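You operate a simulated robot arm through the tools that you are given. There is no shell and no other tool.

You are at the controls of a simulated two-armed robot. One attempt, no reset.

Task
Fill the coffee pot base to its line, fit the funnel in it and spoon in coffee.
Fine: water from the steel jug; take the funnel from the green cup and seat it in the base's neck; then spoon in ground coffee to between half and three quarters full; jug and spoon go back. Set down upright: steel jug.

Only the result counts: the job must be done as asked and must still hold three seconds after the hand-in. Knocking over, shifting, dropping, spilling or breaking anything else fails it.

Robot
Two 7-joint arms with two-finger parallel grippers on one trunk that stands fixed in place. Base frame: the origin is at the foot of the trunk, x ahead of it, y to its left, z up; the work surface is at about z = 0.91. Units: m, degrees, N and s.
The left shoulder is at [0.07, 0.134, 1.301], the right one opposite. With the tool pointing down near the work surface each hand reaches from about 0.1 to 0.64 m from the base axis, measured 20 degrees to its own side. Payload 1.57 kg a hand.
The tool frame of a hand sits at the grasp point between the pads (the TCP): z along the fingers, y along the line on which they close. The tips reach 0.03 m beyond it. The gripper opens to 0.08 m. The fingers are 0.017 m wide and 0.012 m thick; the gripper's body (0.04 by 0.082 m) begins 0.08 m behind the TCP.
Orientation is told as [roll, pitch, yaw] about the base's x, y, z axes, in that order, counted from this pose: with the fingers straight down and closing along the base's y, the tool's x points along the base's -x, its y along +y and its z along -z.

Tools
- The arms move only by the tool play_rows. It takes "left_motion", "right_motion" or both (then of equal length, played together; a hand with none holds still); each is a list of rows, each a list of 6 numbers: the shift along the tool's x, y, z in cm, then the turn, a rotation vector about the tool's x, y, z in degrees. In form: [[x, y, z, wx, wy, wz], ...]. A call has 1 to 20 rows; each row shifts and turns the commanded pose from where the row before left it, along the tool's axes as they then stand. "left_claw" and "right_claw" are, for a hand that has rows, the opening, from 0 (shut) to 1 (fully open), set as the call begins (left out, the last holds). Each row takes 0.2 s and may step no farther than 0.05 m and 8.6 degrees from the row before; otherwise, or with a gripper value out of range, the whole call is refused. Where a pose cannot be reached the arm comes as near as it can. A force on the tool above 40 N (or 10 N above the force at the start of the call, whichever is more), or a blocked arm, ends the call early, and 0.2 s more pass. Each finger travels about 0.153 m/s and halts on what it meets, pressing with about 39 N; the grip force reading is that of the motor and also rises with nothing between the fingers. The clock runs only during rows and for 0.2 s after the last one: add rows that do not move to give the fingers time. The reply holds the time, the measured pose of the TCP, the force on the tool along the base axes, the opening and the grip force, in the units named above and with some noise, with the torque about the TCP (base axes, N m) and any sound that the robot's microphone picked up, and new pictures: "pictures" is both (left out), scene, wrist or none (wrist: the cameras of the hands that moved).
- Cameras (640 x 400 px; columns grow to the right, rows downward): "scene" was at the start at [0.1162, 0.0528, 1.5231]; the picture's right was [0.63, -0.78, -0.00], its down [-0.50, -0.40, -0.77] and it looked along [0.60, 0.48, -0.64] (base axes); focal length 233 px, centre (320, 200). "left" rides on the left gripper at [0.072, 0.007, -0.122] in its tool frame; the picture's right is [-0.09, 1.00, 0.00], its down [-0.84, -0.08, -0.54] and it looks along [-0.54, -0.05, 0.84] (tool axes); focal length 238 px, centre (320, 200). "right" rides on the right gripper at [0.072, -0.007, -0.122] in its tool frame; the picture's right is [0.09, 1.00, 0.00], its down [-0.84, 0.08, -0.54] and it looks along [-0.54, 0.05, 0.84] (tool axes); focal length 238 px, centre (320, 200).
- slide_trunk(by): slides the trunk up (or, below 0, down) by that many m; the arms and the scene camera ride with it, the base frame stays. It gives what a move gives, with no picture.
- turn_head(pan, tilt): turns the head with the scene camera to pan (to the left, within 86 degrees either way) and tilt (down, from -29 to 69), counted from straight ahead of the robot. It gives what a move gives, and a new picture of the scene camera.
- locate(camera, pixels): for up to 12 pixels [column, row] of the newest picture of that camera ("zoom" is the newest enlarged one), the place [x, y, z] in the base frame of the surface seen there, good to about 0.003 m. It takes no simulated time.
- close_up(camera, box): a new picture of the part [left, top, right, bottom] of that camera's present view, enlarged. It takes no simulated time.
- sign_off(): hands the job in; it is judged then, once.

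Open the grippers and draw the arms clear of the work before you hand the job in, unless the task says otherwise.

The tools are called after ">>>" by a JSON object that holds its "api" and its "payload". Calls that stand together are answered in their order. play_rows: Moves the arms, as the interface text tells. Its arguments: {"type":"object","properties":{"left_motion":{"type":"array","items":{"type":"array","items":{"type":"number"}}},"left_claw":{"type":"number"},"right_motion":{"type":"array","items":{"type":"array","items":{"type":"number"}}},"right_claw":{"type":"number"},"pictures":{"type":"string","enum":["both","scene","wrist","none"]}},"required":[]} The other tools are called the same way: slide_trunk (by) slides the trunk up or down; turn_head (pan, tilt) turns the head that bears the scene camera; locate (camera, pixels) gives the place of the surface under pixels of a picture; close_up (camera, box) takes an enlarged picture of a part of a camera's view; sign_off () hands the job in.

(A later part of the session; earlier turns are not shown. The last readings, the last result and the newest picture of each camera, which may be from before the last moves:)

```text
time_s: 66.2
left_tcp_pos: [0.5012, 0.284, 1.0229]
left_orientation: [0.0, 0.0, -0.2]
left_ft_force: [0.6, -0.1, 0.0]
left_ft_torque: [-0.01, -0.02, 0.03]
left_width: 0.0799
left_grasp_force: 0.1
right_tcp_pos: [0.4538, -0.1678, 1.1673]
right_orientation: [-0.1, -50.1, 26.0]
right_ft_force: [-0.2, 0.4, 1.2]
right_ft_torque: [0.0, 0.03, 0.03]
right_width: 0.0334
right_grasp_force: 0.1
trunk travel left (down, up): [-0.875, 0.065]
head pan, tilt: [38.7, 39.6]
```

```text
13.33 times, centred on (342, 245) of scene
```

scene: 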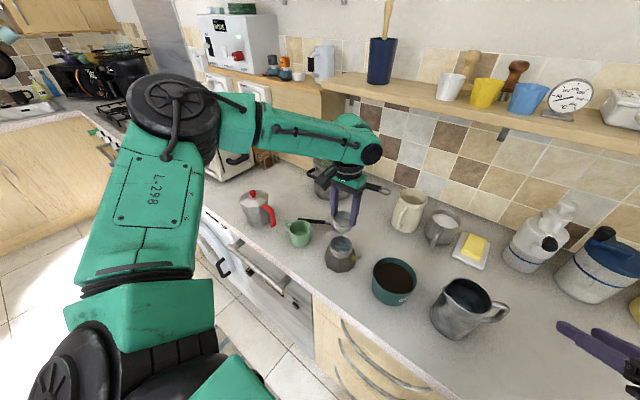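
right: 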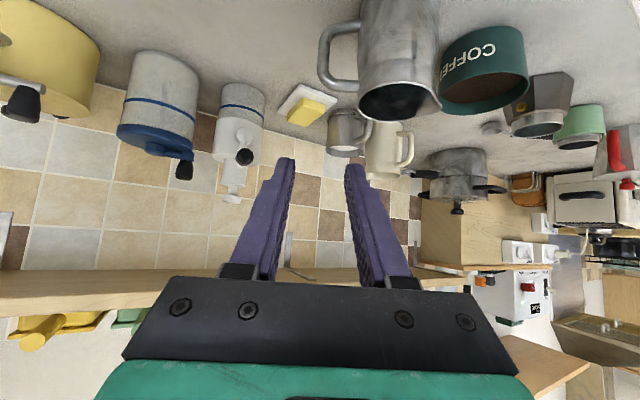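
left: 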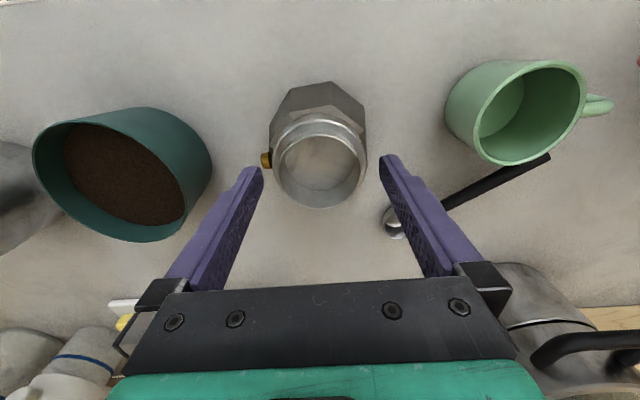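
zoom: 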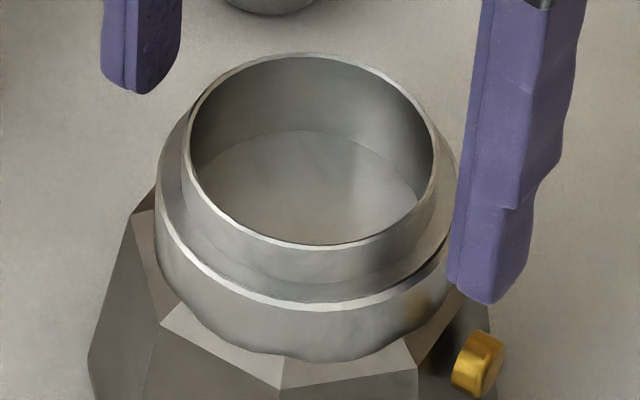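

Released. I raise the hand 10 cm straight up and inspect the seating.

>>> {"api": "play_rows", "payload": {"left_motion": [[0, 0, -2, 0, 0, 0], [0, 0, -3, 0, 0, 0], [0, 0, -4, 0, 0, 0], [0, 0, -3, 0, 0, 0], [0, 0, 0, 0, 0, 0]], "pictures": "wrist"}}

>>> {"api": "close_up", "payload": {"camera": "scene", "box": [318, 230, 366, 260]}}

>>> {"api": "locate", "payload": {"camera": "zoom", "pixels": [[188, 140], [436, 150], [310, 54], [305, 243], [160, 170], [455, 180], [300, 290], [445, 230], [300, 180], [240, 235], [380, 230], [250, 72]]}}

>>> {"api": "close_up", "payload": {"camera": "left", "box": [272, 100, 368, 160]}}

```text
time_s: 67.4
left_tcp_pos: [0.5011, 0.2834, 1.1421]
left_orientation: [0.0, 0.1, -0.3]
left_ft_force: [-0.6, -0.1, -0.7]
left_ft_torque: [0.01, 0.03, 0.03]
left_width: 0.08
left_grasp_force: 0.1
right_tcp_pos: [0.4545, -0.1685, 1.1681]
right_orientation: [-0.1, -50.0, 26.0]
right_ft_force: [0.4, -0.5, -0.1]
right_ft_torque: [-0.01, 0.0, 0.0]
right_width: 0.0336
right_grasp_force: 0.1
trunk travel left (down, up): [-0.875, 0.065]
head pan, tilt: [38.7, 39.6]
```

left: 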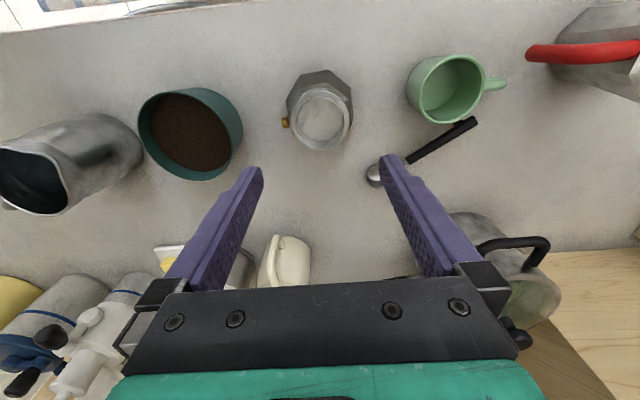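

```text
13.33 times, centred on (342, 245) of scene
```

zoom: 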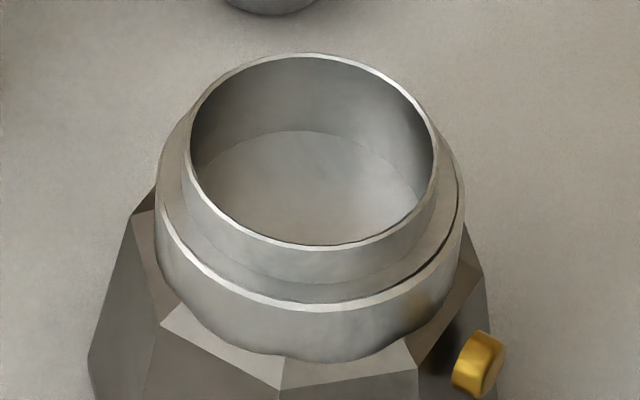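

```text
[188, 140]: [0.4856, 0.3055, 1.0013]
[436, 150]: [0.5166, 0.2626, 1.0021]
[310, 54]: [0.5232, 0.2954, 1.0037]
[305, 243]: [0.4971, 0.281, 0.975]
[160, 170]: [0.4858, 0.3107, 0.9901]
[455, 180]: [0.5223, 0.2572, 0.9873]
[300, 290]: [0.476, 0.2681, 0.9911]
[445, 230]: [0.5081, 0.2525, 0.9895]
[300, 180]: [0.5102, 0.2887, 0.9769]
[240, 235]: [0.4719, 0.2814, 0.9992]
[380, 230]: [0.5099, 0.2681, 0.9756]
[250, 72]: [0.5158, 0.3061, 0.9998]
```

```text
6.67 times, centred on (320, 130) of left
```

zoom: 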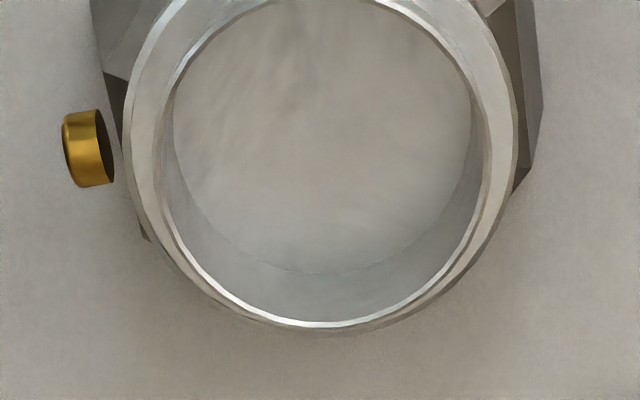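

The funnel sits level and concentric (ring top z ≈1.0015, floor z ≈0.976) in the neck. Next is the spoon: I move the left hand over to (0.50, 0.42, 1.15) to measure it.

>>> {"api": "play_rows", "payload": {"left_motion": [[0, 2.7, 0, 0, 0, 0], [0, 2.7, 0, 0, 0, 0], [0, 2.7, 0, 0, 0, 0], [0, 2.7, 0, 0, 0, 0], [0, 2.7, 0, 0, 0, 0], [0, 0, 0, 0, 0, 0]], "pictures": "wrist"}}

>>> {"api": "close_up", "payload": {"camera": "left", "box": [260, 100, 388, 180]}}

```text
time_s: 68.8
left_tcp_pos: [0.5015, 0.4191, 1.143]
left_orientation: [0.0, 0.0, -0.3]
left_ft_force: [-0.5, -0.6, 0.9]
left_ft_torque: [-0.03, 0.05, -0.07]
left_width: 0.08
left_grasp_force: 0.0
right_tcp_pos: [0.4539, -0.1688, 1.168]
right_orientation: [0.0, -50.2, 25.9]
right_ft_force: [0.5, 0.3, -0.4]
right_ft_torque: [0.0, 0.02, 0.0]
right_width: 0.0335
right_grasp_force: 0.0
trunk travel left (down, up): [-0.875, 0.065]
head pan, tilt: [38.7, 39.6]
```

left: 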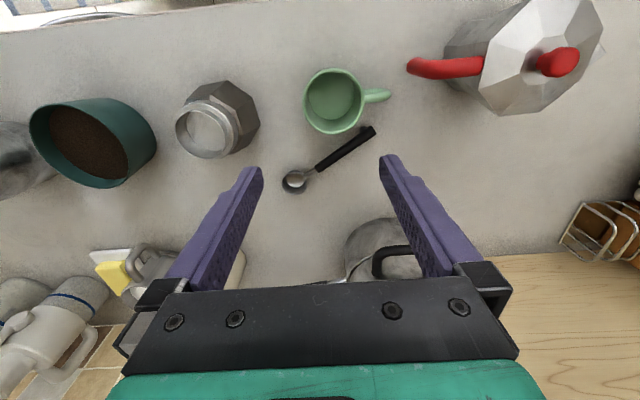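

```text
5.00 times, centred on (324, 140) of left
```

zoom: 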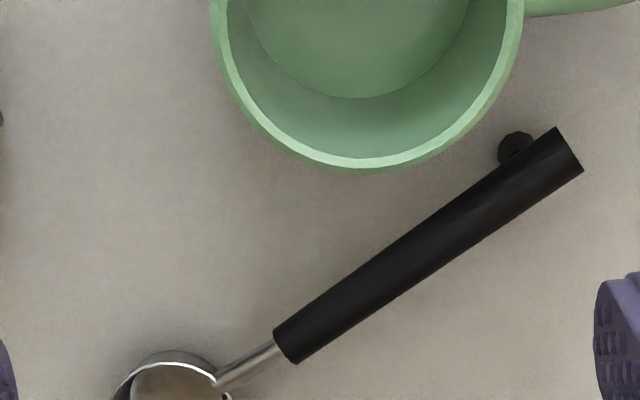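

The spoon is in clear view: handle from zoom (285,345) to (570,150). I locate points along it.

>>> {"api": "locate", "payload": {"camera": "zoom", "pixels": [[290, 343], [340, 308], [390, 272], [440, 238], [490, 200], [540, 165], [567, 148], [515, 145], [250, 365], [425, 230], [450, 250]]}}

>>> {"api": "close_up", "payload": {"camera": "left", "box": [270, 155, 334, 195]}}

```text
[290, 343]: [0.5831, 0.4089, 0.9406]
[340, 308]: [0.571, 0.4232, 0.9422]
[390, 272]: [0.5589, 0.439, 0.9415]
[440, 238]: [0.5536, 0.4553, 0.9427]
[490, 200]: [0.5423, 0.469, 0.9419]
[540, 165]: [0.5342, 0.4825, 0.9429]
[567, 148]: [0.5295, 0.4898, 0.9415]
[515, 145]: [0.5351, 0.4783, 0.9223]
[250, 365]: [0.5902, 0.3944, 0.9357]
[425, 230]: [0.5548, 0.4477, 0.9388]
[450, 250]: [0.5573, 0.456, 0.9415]
```

```text
10.00 times, centred on (302, 175) of left
```

zoom: 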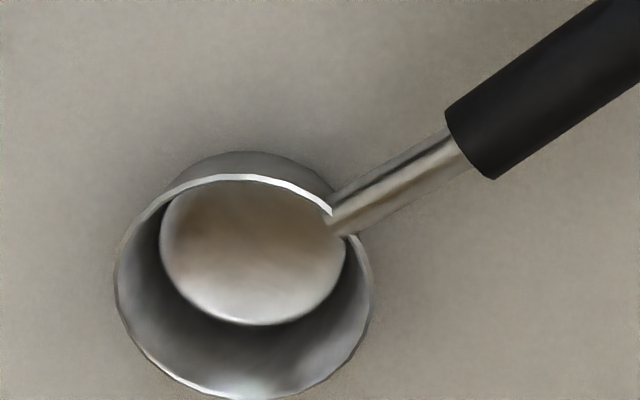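

>>> {"api": "locate", "payload": {"camera": "zoom", "pixels": [[245, 178], [118, 270], [370, 290], [240, 395], [155, 200], [345, 230], [240, 260], [160, 365], [330, 365], [400, 180], [455, 140]]}}

```text
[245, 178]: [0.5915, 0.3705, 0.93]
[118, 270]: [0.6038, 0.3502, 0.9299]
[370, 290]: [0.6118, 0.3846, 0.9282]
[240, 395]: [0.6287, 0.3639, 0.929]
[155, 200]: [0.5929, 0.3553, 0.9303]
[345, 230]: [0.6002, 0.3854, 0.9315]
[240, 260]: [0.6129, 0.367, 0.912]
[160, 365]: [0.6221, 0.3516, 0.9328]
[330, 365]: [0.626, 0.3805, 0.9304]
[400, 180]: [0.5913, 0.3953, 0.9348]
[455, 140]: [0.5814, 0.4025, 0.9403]
```

The spoon's bowl centre is (0.610, 0.3675) with rim z 0.930, and its handle runs along 123.4° at z ≈0.9355. I'll grip it 8.5 cm from the bowl centre with a slight lean, so I yaw the left hand −56.3° and lean it −15°, while the right arm retreats.

>>> {"api": "play_rows", "payload": {"left_motion": [[0, 0, 0, 0, 0, 8.04], [0, 0, 0, 0, 0, 8.04], [0, 0, 0, 0, 0, 8.04], [0, 0, 0, 0, 0, 8.04], [0, 0, 0, 0, 0, 8.04], [0, 0, 0, 0, 0, 8.04], [0, 0, 0, 0, 0, 8.04], [0, 0, 0, -7.5, 0, 0], [0, 0, 0, -7.5, 0, 0], [0, 0, 0, 0, 0, 0]], "right_motion": [[0.78, -1.31, -1.8, 0, 0, 0], [0.78, -1.31, -1.8, 0, 0, 0], [0.78, -1.31, -1.8, 0, 0, 0], [0.78, -1.31, -1.8, 0, 0, 0], [0.78, -1.31, -1.8, 0, 0, 0], [0.78, -1.31, -1.8, 0, 0, 0], [0.78, -1.31, -1.8, 0, 0, 0], [0.78, -1.31, -1.8, 0, 0, 0], [0.78, -1.31, -1.8, 0, 0, 0], [0, 0, 0, 0, 0, 0]], "left_claw": 0.3, "pictures": "both"}}

```text
time_s: 71.0
left_tcp_pos: [0.5029, 0.4195, 1.1417]
left_orientation: [15.0, 0.0, -56.6]
left_ft_force: [-0.2, 0.5, -0.7]
left_ft_torque: [0.01, 0.01, 0.04]
left_width: 0.0242
left_grasp_force: 0.1
right_tcp_pos: [0.3863, -0.3537, 1.2114]
right_orientation: [-0.1, -50.0, 26.0]
right_ft_force: [-0.9, 0.0, -0.2]
right_ft_torque: [0.0, 0.0, 0.01]
right_width: 0.0337
right_grasp_force: 0.0
right hand out of reach, approached as far as the arm can: row 2, 3, 4, 5
trunk travel left (down, up): [-0.875, 0.065]
head pan, tilt: [38.7, 39.6]
```

scene: 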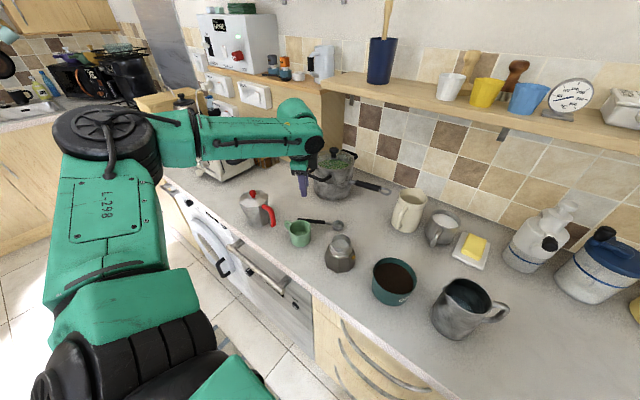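
right: 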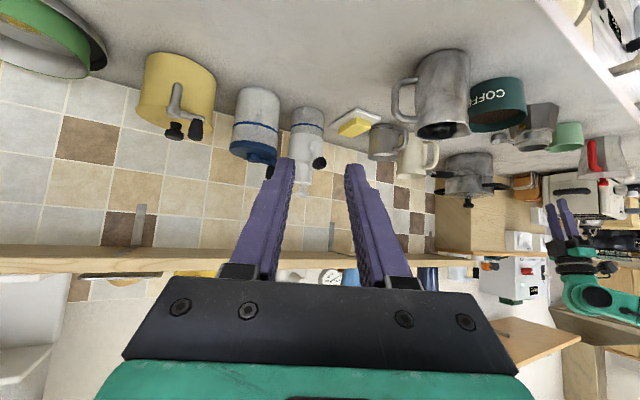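
left: 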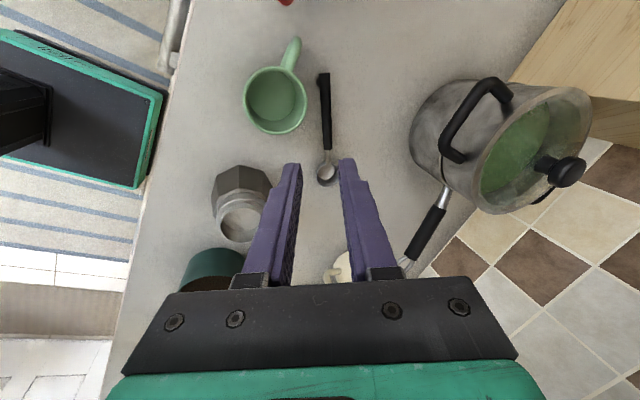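

The hand is aligned with the spoon handle (vertical in the wrist view near column 325). I move to above the grip point at z ≈1.02.

>>> {"api": "play_rows", "payload": {"left_motion": [[-0.42, 0.58, 3.3, 0, 0, 0], [-0.42, 0.58, 3.3, 0, 0, 0], [-0.42, 0.58, 3.3, 0, 0, 0], [-0.42, 0.58, 3.3, 0, 0, 0], [0, 0, 0, 0, 0, 0]], "pictures": "wrist"}}

>>> {"api": "close_up", "payload": {"camera": "left", "box": [240, 60, 400, 160]}}

>>> {"api": "close_up", "payload": {"camera": "scene", "box": [272, 195, 352, 245]}}

```text
time_s: 72.2
left_tcp_pos: [0.5573, 0.4349, 1.0212]
left_orientation: [15.0, -0.1, -56.5]
left_ft_force: [-0.1, -0.2, 0.5]
left_ft_torque: [0.0, 0.0, 0.02]
left_width: 0.024
left_grasp_force: 0.0
right_tcp_pos: [0.385, -0.3545, 1.2092]
right_orientation: [-0.2, -50.1, 25.9]
right_ft_force: [-0.1, 1.1, 0.0]
right_ft_torque: [-0.01, 0.03, 0.03]
right_width: 0.0338
right_grasp_force: 0.0
trunk travel left (down, up): [-0.875, 0.065]
head pan, tilt: [38.7, 39.6]
```

left: 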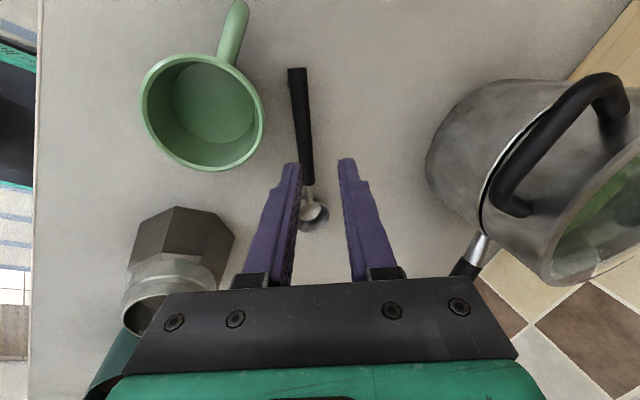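

```text
4.00 times, centred on (320, 110) of left
```

zoom: 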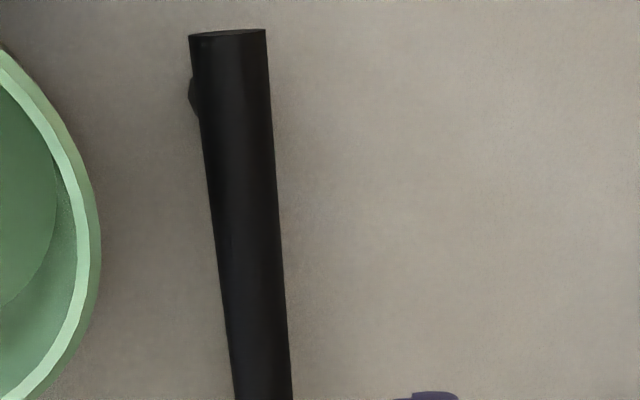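

```text
8.00 times, centred on (312, 220) of scene
```

zoom: 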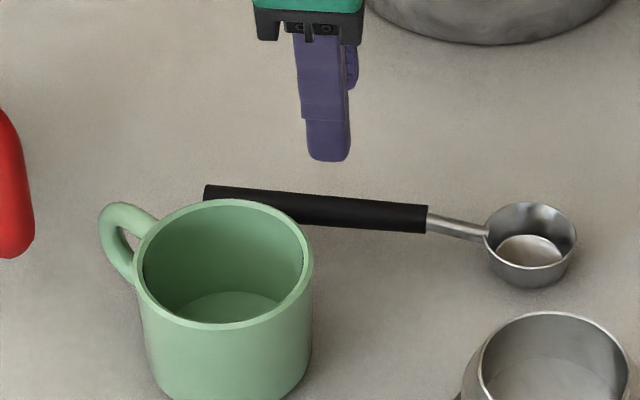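

The handle passes left of the finger gap because I will descend vertically with the lean. I locate handle points in this view to verify the grip line.

>>> {"api": "locate", "payload": {"camera": "left", "pixels": [[297, 75], [300, 100], [303, 125], [306, 150], [308, 175], [309, 183], [313, 212], [312, 200], [297, 150], [313, 150]]}}

```text
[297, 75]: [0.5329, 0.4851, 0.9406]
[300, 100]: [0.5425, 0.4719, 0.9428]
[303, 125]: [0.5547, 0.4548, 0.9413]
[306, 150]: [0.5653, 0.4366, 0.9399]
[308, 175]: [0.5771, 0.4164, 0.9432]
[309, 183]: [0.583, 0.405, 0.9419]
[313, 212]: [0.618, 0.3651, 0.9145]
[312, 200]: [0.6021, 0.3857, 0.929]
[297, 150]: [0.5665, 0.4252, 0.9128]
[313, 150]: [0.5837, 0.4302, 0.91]
```

The handle line matches within 1 mm. I descend vertically with the leaned hand to TCP z ≈0.949, with the claw at 0.024 m.

>>> {"api": "play_rows", "payload": {"left_motion": [[0, -0.379, 1.6, 0, 0, 0], [0, -0.379, 1.6, 0, 0, 0], [0, -0.379, 1.6, 0, 0, 0], [0, -0.379, 1.6, 0, 0, 0], [0, 0, 0, 0, 0, 0]], "left_claw": 0.3, "pictures": "wrist"}}

>>> {"api": "close_up", "payload": {"camera": "scene", "box": [272, 195, 352, 245]}}

>>> {"api": "close_up", "payload": {"camera": "left", "box": [256, 130, 384, 210]}}

```text
time_s: 73.4
left_tcp_pos: [0.5584, 0.437, 1.0054]
left_orientation: [15.0, 0.0, -56.5]
left_ft_force: [0.3, -0.2, -0.8]
left_ft_torque: [0.01, 0.02, 0.02]
left_width: 0.0239
left_grasp_force: 0.0
left hand out of reach, approached as far as the arm can: row 2, 3, 4
right_tcp_pos: [0.3863, -0.3544, 1.2109]
right_orientation: [-0.1, -50.1, 26.1]
right_ft_force: [-0.8, 0.2, 0.8]
right_ft_torque: [-0.01, -0.01, -0.01]
right_width: 0.0337
right_grasp_force: 0.0
trunk travel left (down, up): [-0.875, 0.065]
head pan, tilt: [38.7, 39.6]
```

left: 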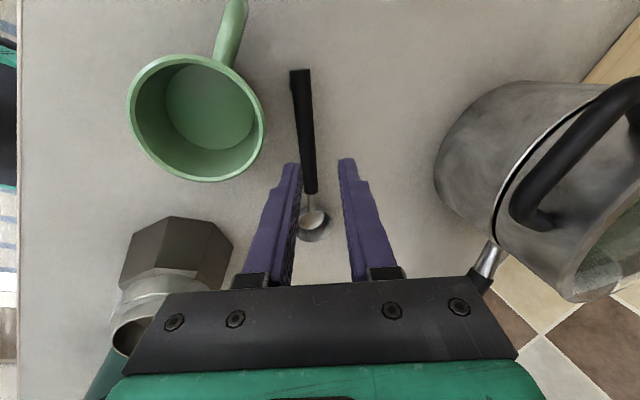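

```text
8.00 times, centred on (312, 220) of scene
```

zoom: 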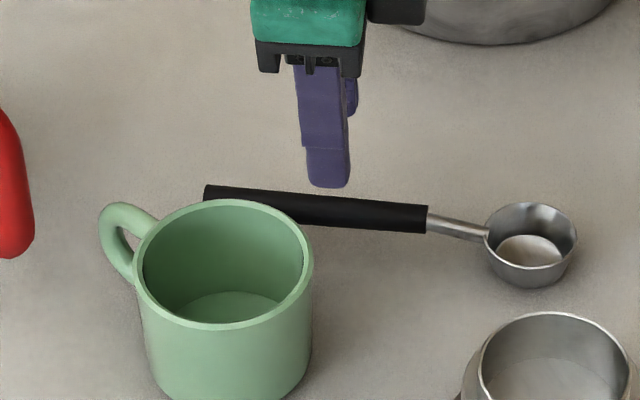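

```text
5.00 times, centred on (320, 170) of left
```

zoom: 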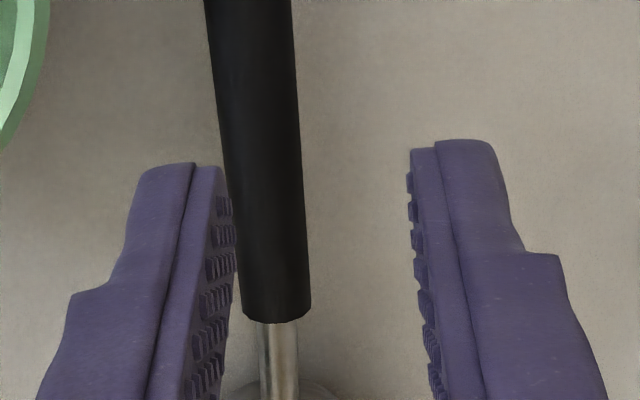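

The arm hits its reach at z 1.005, but the trunk can bring it down vertically. I slide the trunk down 4 cm first and re-check the alignment.

>>> {"api": "slide_trunk", "payload": {"by": -0.04}}

>>> {"api": "close_up", "payload": {"camera": "left", "box": [256, 130, 384, 210]}}

>>> {"api": "close_up", "payload": {"camera": "scene", "box": [272, 175, 352, 225]}}

```text
time_s: 74.2
left_tcp_pos: [0.5589, 0.4364, 0.9641]
left_orientation: [15.0, -0.1, -56.5]
left_ft_force: [-0.1, 0.1, 0.1]
left_ft_torque: [-0.02, -0.02, -0.02]
left_width: 0.0238
left_grasp_force: 0.0
right_tcp_pos: [0.385, -0.3529, 1.1694]
right_orientation: [-0.2, -50.1, 26.1]
right_ft_force: [-0.9, 0.4, -0.2]
right_ft_torque: [0.02, 0.01, 0.0]
right_width: 0.0336
right_grasp_force: 0.0
trunk travel left (down, up): [-0.835, 0.105]
head pan, tilt: [38.7, 39.6]
```

```text
5.00 times, centred on (320, 170) of left
```

zoom: 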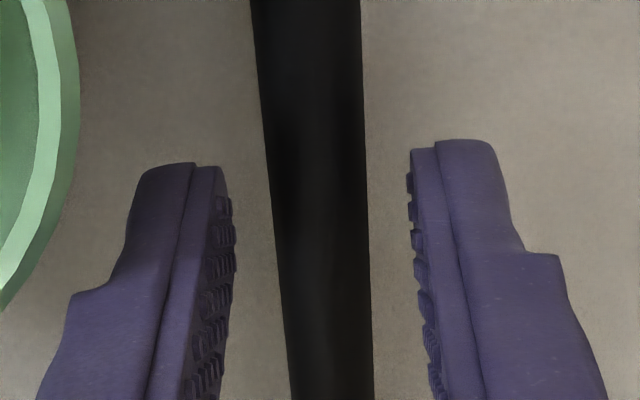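

```text
8.00 times, centred on (312, 200) of scene
```

zoom: 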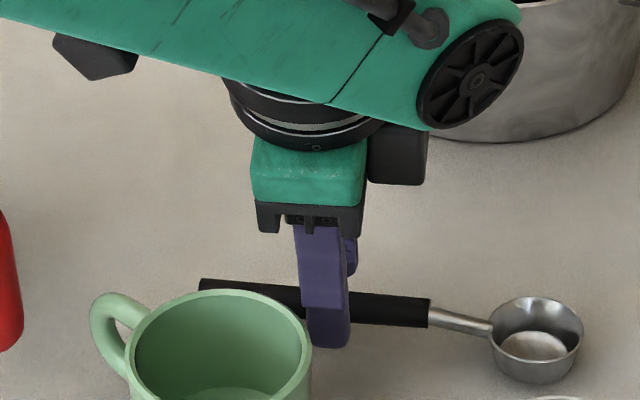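

The handle is now centred between the fingers (zoom columns 270–370 vs 232–413). I slide down another 1.4 cm.

>>> {"api": "slide_trunk", "payload": {"by": -0.014}}

>>> {"api": "close_up", "payload": {"camera": "left", "box": [256, 130, 384, 210]}}

>>> {"api": "close_up", "payload": {"camera": "scene", "box": [288, 185, 352, 225]}}

```text
time_s: 74.8
left_tcp_pos: [0.5589, 0.4364, 0.9512]
left_orientation: [15.0, 0.0, -56.6]
left_ft_force: [0.4, -0.1, -0.1]
left_ft_torque: [0.0, 0.0, -0.02]
left_width: 0.0242
left_grasp_force: 0.2
right_tcp_pos: [0.3853, -0.3539, 1.1558]
right_orientation: [0.0, -50.1, 26.1]
right_ft_force: [0.1, 0.0, -0.5]
right_ft_torque: [0.02, -0.03, -0.01]
right_width: 0.0339
right_grasp_force: 0.1
trunk travel left (down, up): [-0.821, 0.119]
head pan, tilt: [38.7, 39.6]
```

```text
5.00 times, centred on (320, 170) of left
```

zoom: 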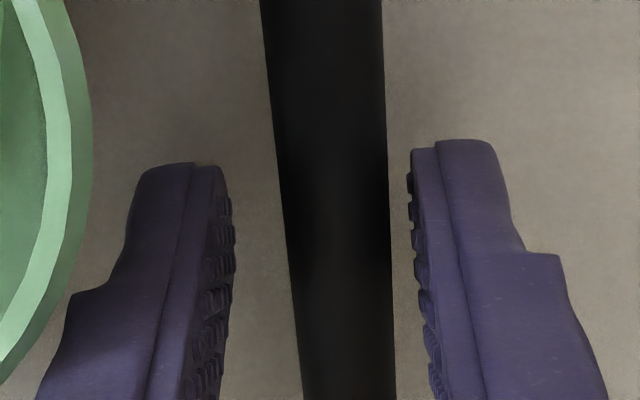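

```text
10.00 times, centred on (320, 205) of scene
```

zoom: 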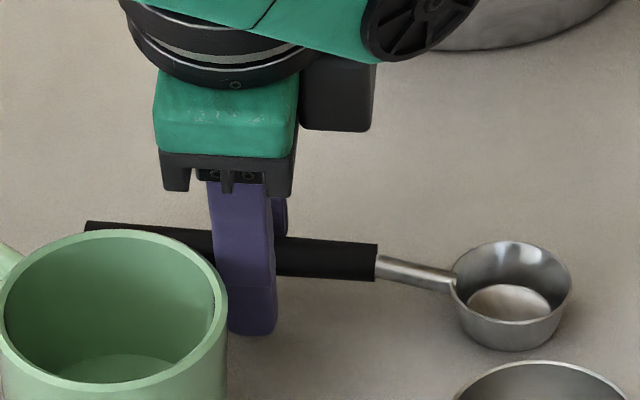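

The handle is about 2 mm toward the right finger. I nudge the hand by 1.5 mm along its closing axis and close the claw.

>>> {"api": "play_rows", "payload": {"left_motion": [[0, 0.17, 0, 0, 0, 0], [0, 0, 0, 0, 0, 0]], "left_claw": 0.3, "pictures": "none"}}

>>> {"api": "play_rows", "payload": {"left_motion": [[0, 0, 0, 0, 0, 0], [0, 0, 0, 0, 0, 0], [0, 0, 0, 0, 0, 0]], "left_claw": 0, "pictures": "wrist"}}

>>> {"api": "close_up", "payload": {"camera": "scene", "box": [288, 185, 352, 225]}}

```text
time_s: 75.5
left_tcp_pos: [0.5598, 0.4365, 0.9501]
left_orientation: [15.2, 0.0, -56.4]
left_ft_force: [0.3, -0.2, -0.2]
left_ft_torque: [-0.02, 0.01, 0.02]
left_width: 0.0243
left_grasp_force: 0.2
right_tcp_pos: [0.3863, -0.3529, 1.1565]
right_orientation: [-0.2, -50.1, 26.0]
right_ft_force: [0.2, -0.3, 0.4]
right_ft_torque: [0.01, -0.01, -0.01]
right_width: 0.0336
right_grasp_force: 0.1
trunk travel left (down, up): [-0.821, 0.119]
head pan, tilt: [38.7, 39.6]
```

```text
time_s: 76.2
left_tcp_pos: [0.5592, 0.437, 0.9505]
left_orientation: [15.2, 0.0, -56.5]
left_ft_force: [0.5, 1.7, 2.1]
left_ft_torque: [0.16, 0.07, -0.01]
left_width: 0.0182
left_grasp_force: 32.6
right_tcp_pos: [0.3859, -0.3529, 1.1567]
right_orientation: [-0.1, -50.1, 25.9]
right_ft_force: [0.7, -0.4, -0.6]
right_ft_torque: [-0.04, 0.0, 0.02]
right_width: 0.0334
right_grasp_force: 0.1
trunk travel left (down, up): [-0.821, 0.119]
head pan, tilt: [38.7, 39.6]
```

left: 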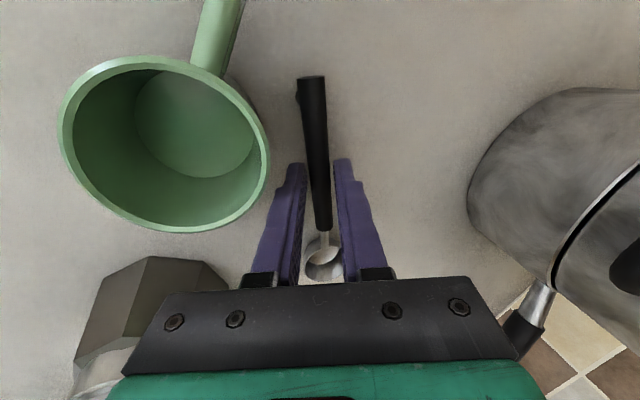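

```text
10.00 times, centred on (320, 205) of scene
```

zoom: 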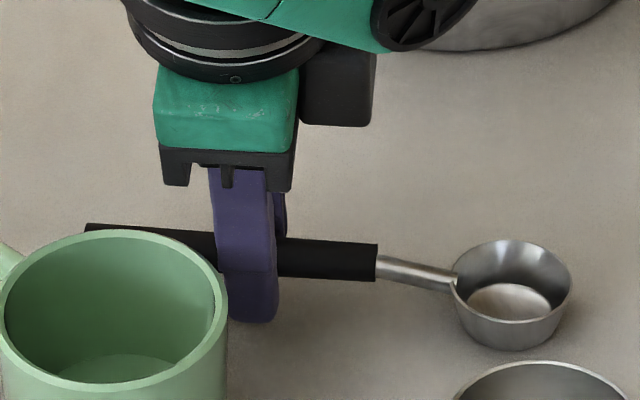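

Gripped at width 0.018 with 33 N (grip pose recorded: (0.5595, 0.4367, 0.9503), roll 15, yaw −56.5, trunk −0.054). I lift 2 cm slowly and inspect.

>>> {"api": "play_rows", "payload": {"left_motion": [[0, 0.13, -0.483, 0, 0, 0], [0, 0.13, -0.483, 0, 0, 0], [0, 0.26, -0.966, 0, 0, 0], [0, 0, 0, 0, 0, 0]], "pictures": "wrist"}}

>>> {"api": "close_up", "payload": {"camera": "scene", "box": [288, 185, 352, 225]}}

```text
time_s: 77.2
left_tcp_pos: [0.5598, 0.4374, 0.9718]
left_orientation: [15.0, 0.1, -56.4]
left_ft_force: [0.0, 0.5, -1.4]
left_ft_torque: [0.01, 0.03, -0.03]
left_width: 0.018
left_grasp_force: 32.4
right_tcp_pos: [0.3866, -0.3532, 1.156]
right_orientation: [-0.1, -50.2, 26.0]
right_ft_force: [0.5, 0.4, -0.2]
right_ft_torque: [0.01, 0.0, 0.01]
right_width: 0.0337
right_grasp_force: 0.0
trunk travel left (down, up): [-0.821, 0.119]
head pan, tilt: [38.7, 39.6]
```

left: 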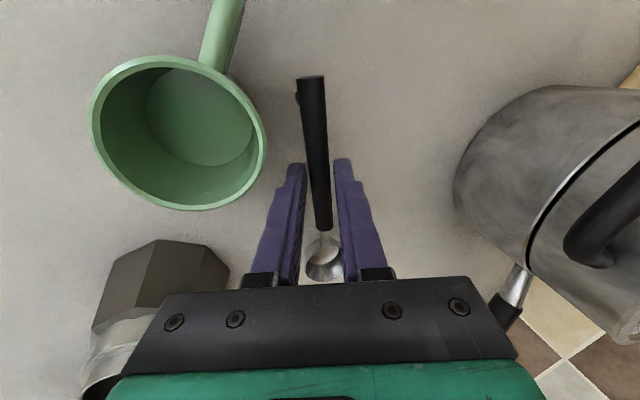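

```text
10.00 times, centred on (320, 205) of scene
```

zoom: 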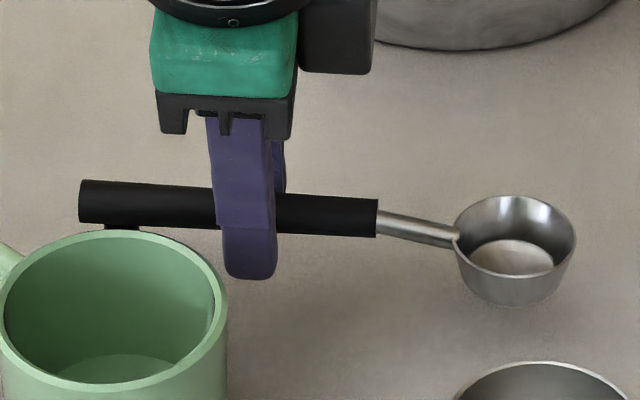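

The spoon is held level. I check its bowl rim and handle heights.

>>> {"api": "locate", "payload": {"camera": "zoom", "pixels": [[460, 235], [575, 240], [515, 197], [515, 275], [515, 255], [100, 190], [330, 210], [420, 225], [180, 190]]}}

```text
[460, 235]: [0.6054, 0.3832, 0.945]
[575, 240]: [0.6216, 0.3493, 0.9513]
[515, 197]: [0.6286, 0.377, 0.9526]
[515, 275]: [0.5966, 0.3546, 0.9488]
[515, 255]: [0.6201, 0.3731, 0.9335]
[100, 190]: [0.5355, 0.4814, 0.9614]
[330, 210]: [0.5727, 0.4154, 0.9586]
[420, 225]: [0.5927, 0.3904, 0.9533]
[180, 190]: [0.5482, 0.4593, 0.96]
```

The spoon is level (rim ≈0.951, handle ≈0.960). I slide the trunk back up 5.4 cm, which lifts the spoon vertically clear of the cup.

>>> {"api": "slide_trunk", "payload": {"by": 0.054}}

>>> {"api": "play_rows", "payload": {"left_motion": [[0, 0.52, -1.93, 0, 0, 0], [0, 0.52, -1.93, 0, 0, 0], [0, 0, 0, 0, 0, 0]], "pictures": "both"}}

```text
time_s: 78.2
left_tcp_pos: [0.5601, 0.4369, 1.0254]
left_orientation: [15.0, 0.0, -56.5]
left_ft_force: [0.8, -0.2, -0.8]
left_ft_torque: [0.03, 0.01, 0.02]
left_width: 0.018
left_grasp_force: 32.7
right_tcp_pos: [0.3861, -0.3539, 1.2108]
right_orientation: [-0.1, -50.0, 26.0]
right_ft_force: [0.3, -0.1, -0.4]
right_ft_torque: [-0.02, 0.0, -0.01]
right_width: 0.0338
right_grasp_force: 0.1
trunk travel left (down, up): [-0.875, 0.065]
head pan, tilt: [38.7, 39.6]
```

```text
time_s: 79.0
left_tcp_pos: [0.5602, 0.4375, 1.0633]
left_orientation: [15.0, 0.0, -56.5]
left_ft_force: [0.2, -0.4, -0.3]
left_ft_torque: [0.06, 0.06, 0.01]
left_width: 0.018
left_grasp_force: 32.9
right_tcp_pos: [0.3858, -0.3536, 1.2096]
right_orientation: [-0.1, -50.0, 26.0]
right_ft_force: [-0.4, -0.2, 0.2]
right_ft_torque: [0.0, 0.01, 0.01]
right_width: 0.0336
right_grasp_force: 0.1
trunk travel left (down, up): [-0.875, 0.065]
head pan, tilt: [38.7, 39.6]
```

scene: 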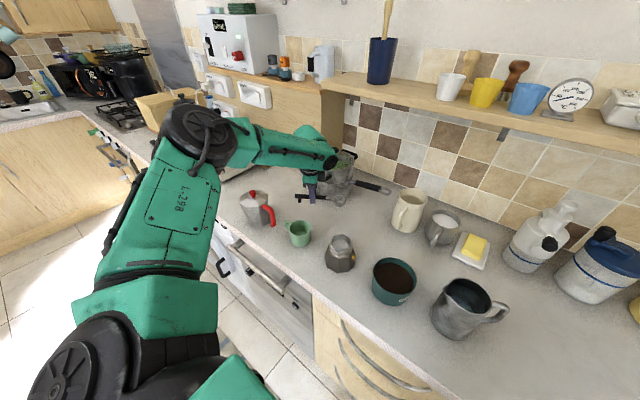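
left: 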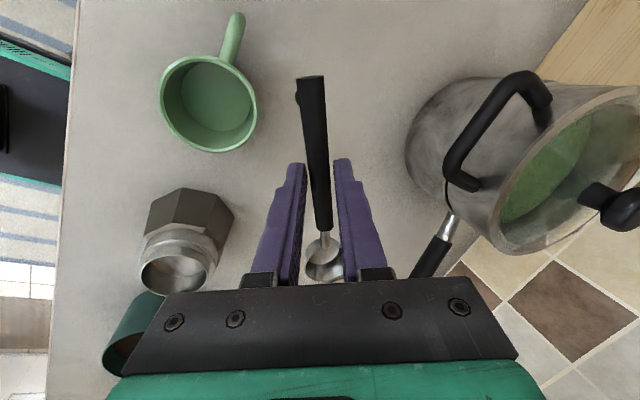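

The spoon is clear. I carry it over toward (0.43, 0.10, 1.10) near the coffee bowl.

>>> {"api": "play_rows", "payload": {"left_motion": [[-2.097, -2.751, -1.12, 0, 0, 0], [-2.097, -2.751, -1.12, 0, 0, 0], [-2.097, -2.751, -1.12, 0, 0, 0], [-2.097, -2.751, -1.12, 0, 0, 0], [-2.097, -2.751, -1.12, 0, 0, 0], [-2.097, -2.751, -1.12, 0, 0, 0], [-2.097, -2.751, -1.12, 0, 0, 0], [-2.097, -2.751, -1.12, 0, 0, 0], [-2.097, -2.751, -1.12, 0, 0, 0], [-2.097, -2.751, -1.12, 0, 0, 0], [0, 0, 0, 0, 0, 0]], "pictures": "none"}}

>>> {"api": "play_rows", "payload": {"left_motion": [[0, 0, 0, 0, 2.148, -8.018], [0, 0, 0, 0, 2.148, -8.018], [0, 0, 0, 0, 2.148, -8.018], [0, 0, 0, 0, 2.148, -8.018], [0, 0, 0, 0, 2.148, -8.018], [0, 0, 0, 0, 2.148, -8.018], [0, 0, 0, 0, 2.148, -8.018], [0, 0, 0, 0, 2.148, -8.018], [0, 0, 0, 0, 2.148, -8.018], [0, 0, 0, 0, 2.148, -8.018], [0, 0, 0, 0, 2.148, -8.018], [0, 0, 0, 0, 0, 0]], "pictures": "both"}}

```text
time_s: 81.4
left_tcp_pos: [0.4299, 0.0989, 1.1006]
left_orientation: [15.0, 0.1, -56.5]
left_ft_force: [-0.5, 0.3, -2.5]
left_ft_torque: [0.04, 0.03, 0.05]
left_width: 0.0179
left_grasp_force: 32.8
right_tcp_pos: [0.3863, -0.3537, 1.2109]
right_orientation: [-0.1, -50.0, 26.0]
right_ft_force: [0.2, -0.6, -1.0]
right_ft_torque: [-0.01, -0.02, -0.01]
right_width: 0.0336
right_grasp_force: 0.0
trunk travel left (down, up): [-0.875, 0.065]
head pan, tilt: [38.7, 39.6]
```

```text
time_s: 84.0
left_tcp_pos: [0.4177, 0.1242, 1.1082]
left_orientation: [14.9, 0.0, 35.0]
left_ft_force: [-0.1, 0.8, -2.2]
left_ft_torque: [-0.04, 0.02, -0.03]
left_width: 0.0178
left_grasp_force: 32.3
left hand out of reach, approached as far as the arm can: row 4, 5, 6, 7, 8, 10
right_tcp_pos: [0.3868, -0.3538, 1.2102]
right_orientation: [-0.2, -50.1, 26.0]
right_ft_force: [-0.4, 0.1, 0.0]
right_ft_torque: [0.02, -0.01, 0.02]
right_width: 0.0338
right_grasp_force: 0.1
trunk travel left (down, up): [-0.875, 0.065]
head pan, tilt: [38.7, 39.6]
```

scene: 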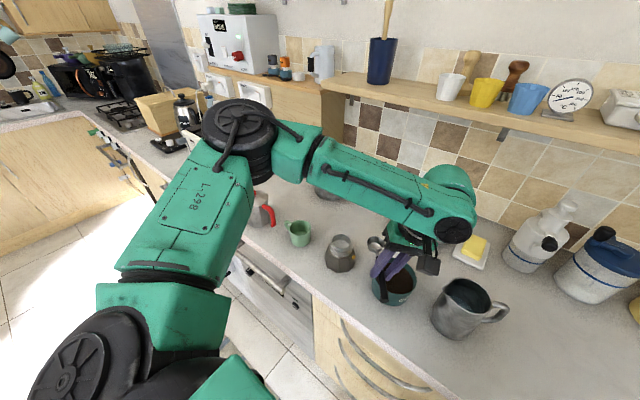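
left: 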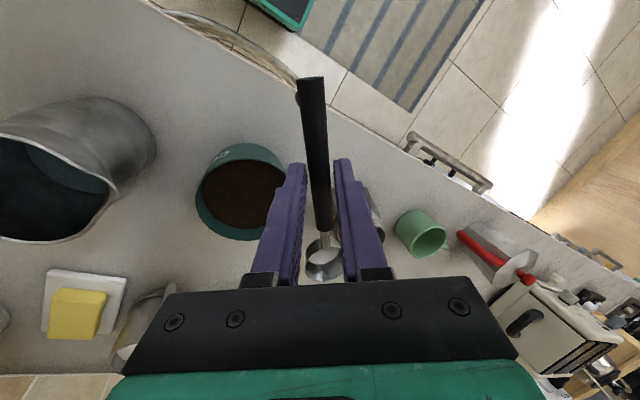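

Yaw 35° was reached but the hand drifted at the reach limit, so I'll scoop with the earlier heading (−56.5°) instead. First a dry run of the pour pose with the empty spoon, high above the funnel.

>>> {"api": "play_rows", "payload": {"left_motion": [[-1.8, 1.975, 0.1, 0, 0, 0], [-1.8, 1.975, 0.1, 0, 0, 0], [-1.8, 1.975, 0.1, 0, 0, 0], [-1.8, 1.975, 0.1, 0, 0, 0], [0, 0, 0, 0, 0, 0]], "pictures": "both"}}

```text
time_s: 85.2
left_tcp_pos: [0.4318, 0.2284, 1.125]
left_orientation: [15.0, -0.1, 34.9]
left_ft_force: [0.4, 0.1, -1.2]
left_ft_torque: [-0.02, 0.02, 0.0]
left_width: 0.0181
left_grasp_force: 32.9
right_tcp_pos: [0.3857, -0.354, 1.2111]
right_orientation: [-0.2, -50.1, 26.0]
right_ft_force: [-1.0, 0.4, 0.7]
right_ft_torque: [0.0, 0.04, -0.02]
right_width: 0.0336
right_grasp_force: 0.2
trunk travel left (down, up): [-0.875, 0.065]
head pan, tilt: [38.7, 39.6]
```

scene: 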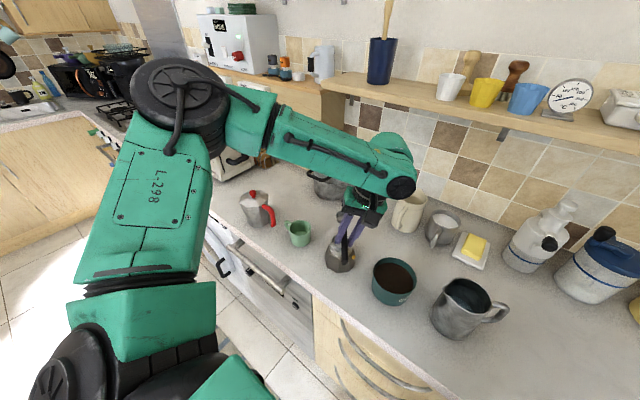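
left: 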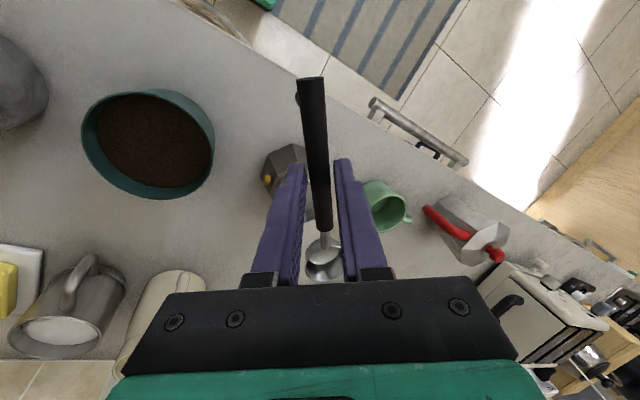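

Pour stance reached. I test the roll about the handle axis by +102° (spoon is empty).

>>> {"api": "play_rows", "payload": {"left_motion": [[0, 0, 0, 8.5, 0, 0], [0, 0, 0, 8.5, 0, 0], [0, 0, 0, 8.5, 0, 0], [0, 0, 0, 8.5, 0, 0], [0, 0, 0, 8.5, 0, 0], [0, 0, 0, 8.5, 0, 0], [0, 0, 0, 8.5, 0, 0], [0, 0, 0, 8.5, 0, 0], [0, 0, 0, 8.5, 0, 0], [0, 0, 0, 8.5, 0, 0], [0, 0, 0, 8.5, 0, 0], [0, 0, 0, 8.5, 0, 0], [0, 0, 0, 0, 0, 0]], "pictures": "both"}}

```text
time_s: 88.0
left_tcp_pos: [0.4323, 0.2283, 1.1252]
left_orientation: [-87.1, -0.1, 34.8]
left_ft_force: [0.1, 0.2, -0.8]
left_ft_torque: [0.01, 0.05, -0.01]
left_width: 0.0178
left_grasp_force: 32.4
right_tcp_pos: [0.3866, -0.3538, 1.2095]
right_orientation: [-0.1, -50.2, 26.0]
right_ft_force: [0.4, 0.5, 0.6]
right_ft_torque: [0.0, 0.0, 0.03]
right_width: 0.0337
right_grasp_force: 0.0
trunk travel left (down, up): [-0.875, 0.065]
head pan, tilt: [38.7, 39.6]
```

scene: 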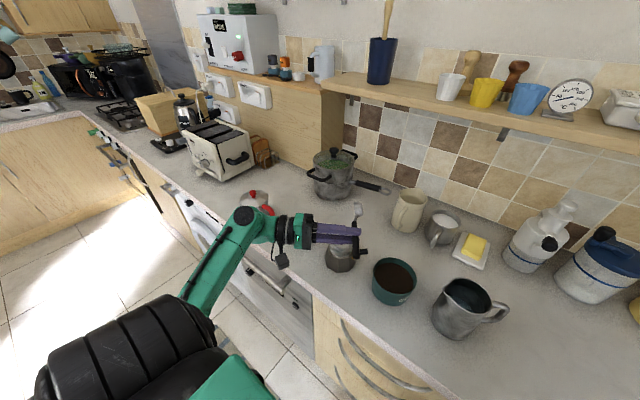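
left: 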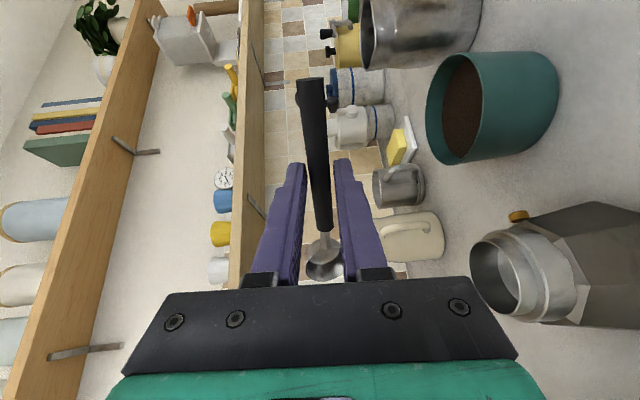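

The roll reached 102° with position held. I test 17° more and measure the red-handled pot near the forearm.

>>> {"api": "play_rows", "payload": {"left_motion": [[0, 0, 0, 8.5, 0, 0], [0, 0, 0, 8.5, 0, 0], [0, 0, 0, 0, 0, 0]], "pictures": "scene"}}

>>> {"api": "close_up", "payload": {"camera": "scene", "box": [200, 170, 392, 290]}}

>>> {"api": "locate", "payload": {"camera": "zoom", "pixels": [[170, 75], [150, 110], [225, 130], [145, 130], [170, 100], [120, 190], [330, 180], [280, 210], [350, 210], [480, 250]]}}

```text
time_s: 88.8
left_tcp_pos: [0.4312, 0.2275, 1.1255]
left_orientation: [-104.0, 0.0, 34.8]
left_ft_force: [-0.5, 0.6, -0.2]
left_ft_torque: [-0.01, 0.08, -0.01]
left_width: 0.0178
left_grasp_force: 32.4
right_tcp_pos: [0.3863, -0.3531, 1.2112]
right_orientation: [-0.1, -50.1, 26.0]
right_ft_force: [-1.0, 1.0, 0.0]
right_ft_torque: [0.01, -0.02, 0.03]
right_width: 0.0335
right_grasp_force: 0.0
trunk travel left (down, up): [-0.875, 0.065]
head pan, tilt: [38.7, 39.6]
```

scene: 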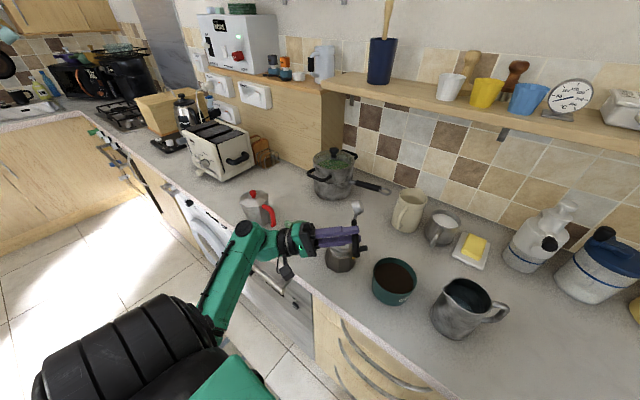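

```text
3.33 times, centred on (296, 230) of scene
```

zoom: 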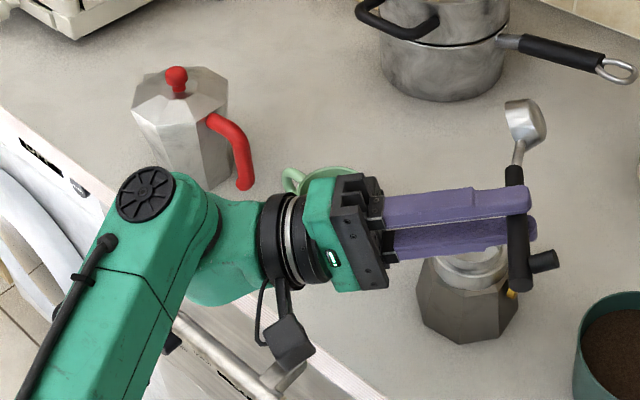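

```text
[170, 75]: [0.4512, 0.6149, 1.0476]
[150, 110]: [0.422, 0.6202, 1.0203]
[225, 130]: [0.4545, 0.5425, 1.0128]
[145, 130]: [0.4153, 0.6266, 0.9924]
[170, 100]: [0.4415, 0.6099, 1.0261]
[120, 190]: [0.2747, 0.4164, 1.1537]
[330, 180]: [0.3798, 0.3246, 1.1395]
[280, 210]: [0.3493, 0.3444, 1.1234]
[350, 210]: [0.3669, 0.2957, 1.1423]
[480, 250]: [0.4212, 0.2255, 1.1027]
```

The pour roll to 119° works. I roll back level, then yaw back to −56.5° at this place to verify that path too.

>>> {"api": "play_rows", "payload": {"left_motion": [[0, 0, 0, -8.5, 0, 0], [0, 0, 0, -8.5, 0, 0], [0, 0, 0, -8.5, 0, 0], [0, 0, 0, -8.5, 0, 0], [0, 0, 0, -8.5, 0, 0], [0, 0, 0, -8.5, 0, 0], [0, 0, 0, -8.5, 0, 0], [0, 0, 0, -8.5, 0, 0], [0, 0, 0, -8.5, 0, 0], [0, 0, 0, -8.5, 0, 0], [0, 0, 0, -8.5, 0, 0], [0, 0, 0, -8.5, 0, 0], [0, 0, 0, -8.5, 0, 0], [0, 0, 0, -8.5, 0, 0]], "pictures": "none"}}

>>> {"api": "play_rows", "payload": {"left_motion": [[0, 0, 0, 0, -2.148, 8.018], [0, 0, 0, 0, -2.148, 8.018], [0, 0, 0, 0, -2.148, 8.018], [0, 0, 0, 0, -2.148, 8.018], [0, 0, 0, 0, -2.148, 8.018], [0, 0, 0, 0, -2.148, 8.018], [0, 0, 0, 0, -2.148, 8.018], [0, 0, 0, 0, -2.148, 8.018], [0, 0, 0, 0, -2.148, 8.018], [0, 0, 0, 0, -2.148, 8.018], [0, 0, 0, 0, -2.148, 8.018], [0, 0, 0, 0, 0, 0]], "pictures": "both"}}

```text
time_s: 91.8
left_tcp_pos: [0.4341, 0.2269, 1.1246]
left_orientation: [15.2, 0.0, 34.8]
left_ft_force: [0.7, -0.6, -0.3]
left_ft_torque: [-0.01, 0.01, 0.0]
left_width: 0.0179
left_grasp_force: 32.6
right_tcp_pos: [0.3873, -0.355, 1.2086]
right_orientation: [0.1, -50.0, 26.0]
right_ft_force: [-0.1, -0.8, -0.2]
right_ft_torque: [-0.02, -0.01, -0.02]
right_width: 0.0335
right_grasp_force: 0.1
trunk travel left (down, up): [-0.875, 0.065]
head pan, tilt: [38.7, 39.6]
```

```text
time_s: 94.4
left_tcp_pos: [0.4331, 0.228, 1.1251]
left_orientation: [15.0, 0.0, -56.7]
left_ft_force: [0.7, 0.5, -1.0]
left_ft_torque: [0.04, 0.01, 0.03]
left_width: 0.0179
left_grasp_force: 32.4
right_tcp_pos: [0.386, -0.354, 1.2109]
right_orientation: [-0.1, -50.2, 26.0]
right_ft_force: [-0.5, 0.2, -0.4]
right_ft_torque: [-0.03, 0.01, 0.02]
right_width: 0.0338
right_grasp_force: 0.0
trunk travel left (down, up): [-0.875, 0.065]
head pan, tilt: [38.7, 39.6]
```

scene: 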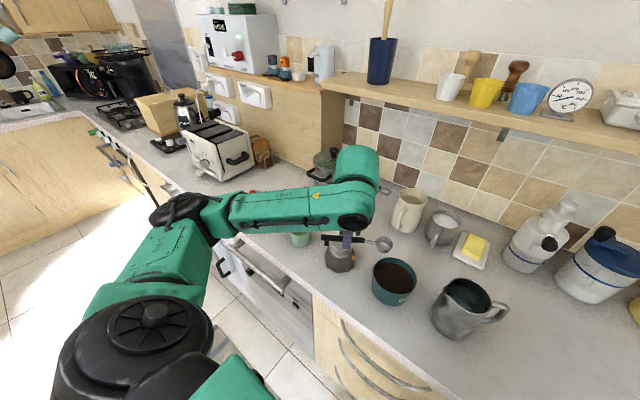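
left: 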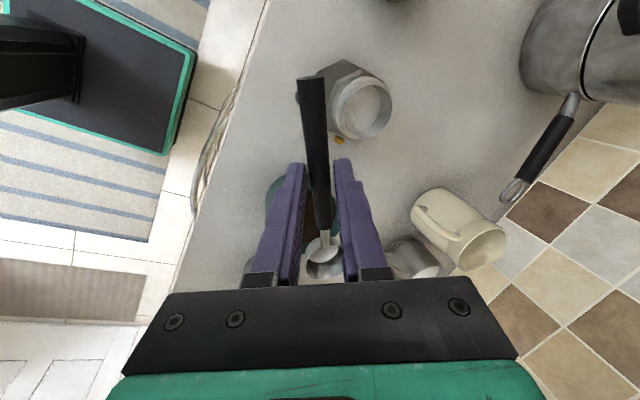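

The yaw path is clean. I zoom on the spoon held near (383,245) and locate its bowl to calibrate its position relative to the hand.

>>> {"api": "close_up", "payload": {"camera": "scene", "box": [330, 222, 410, 272]}}

>>> {"api": "locate", "payload": {"camera": "zoom", "pixels": [[372, 170], [495, 175], [435, 115], [430, 210], [430, 170], [150, 130], [280, 150], [340, 155], [200, 135]]}}

```text
8.00 times, centred on (370, 247) of scene
```

zoom: 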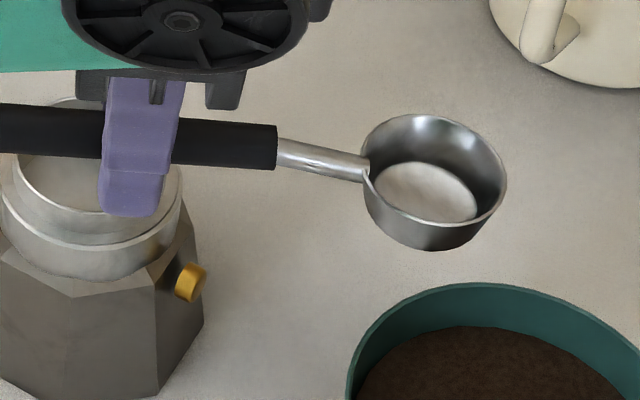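

```text
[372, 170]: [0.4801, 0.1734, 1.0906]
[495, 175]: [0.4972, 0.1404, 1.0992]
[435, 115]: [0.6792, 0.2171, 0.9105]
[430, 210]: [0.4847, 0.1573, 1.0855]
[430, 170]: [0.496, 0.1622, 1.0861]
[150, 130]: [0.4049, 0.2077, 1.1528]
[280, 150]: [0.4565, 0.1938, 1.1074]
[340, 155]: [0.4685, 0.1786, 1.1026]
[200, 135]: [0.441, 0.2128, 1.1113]
```

>>> {"api": "locate", "payload": {"camera": "zoom", "pixels": [[364, 160], [504, 190], [425, 117], [410, 216], [470, 217], [480, 135], [385, 128], [370, 190], [445, 222], [430, 190], [300, 155], [265, 135]]}}

```text
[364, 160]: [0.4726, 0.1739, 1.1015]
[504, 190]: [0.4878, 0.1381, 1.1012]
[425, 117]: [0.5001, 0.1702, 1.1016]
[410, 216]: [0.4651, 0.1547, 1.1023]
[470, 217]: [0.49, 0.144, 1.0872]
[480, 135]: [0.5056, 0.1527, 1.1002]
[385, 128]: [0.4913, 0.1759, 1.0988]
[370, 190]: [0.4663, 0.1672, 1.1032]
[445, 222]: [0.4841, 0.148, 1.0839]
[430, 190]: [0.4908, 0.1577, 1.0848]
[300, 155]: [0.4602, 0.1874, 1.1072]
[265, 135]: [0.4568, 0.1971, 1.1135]
```

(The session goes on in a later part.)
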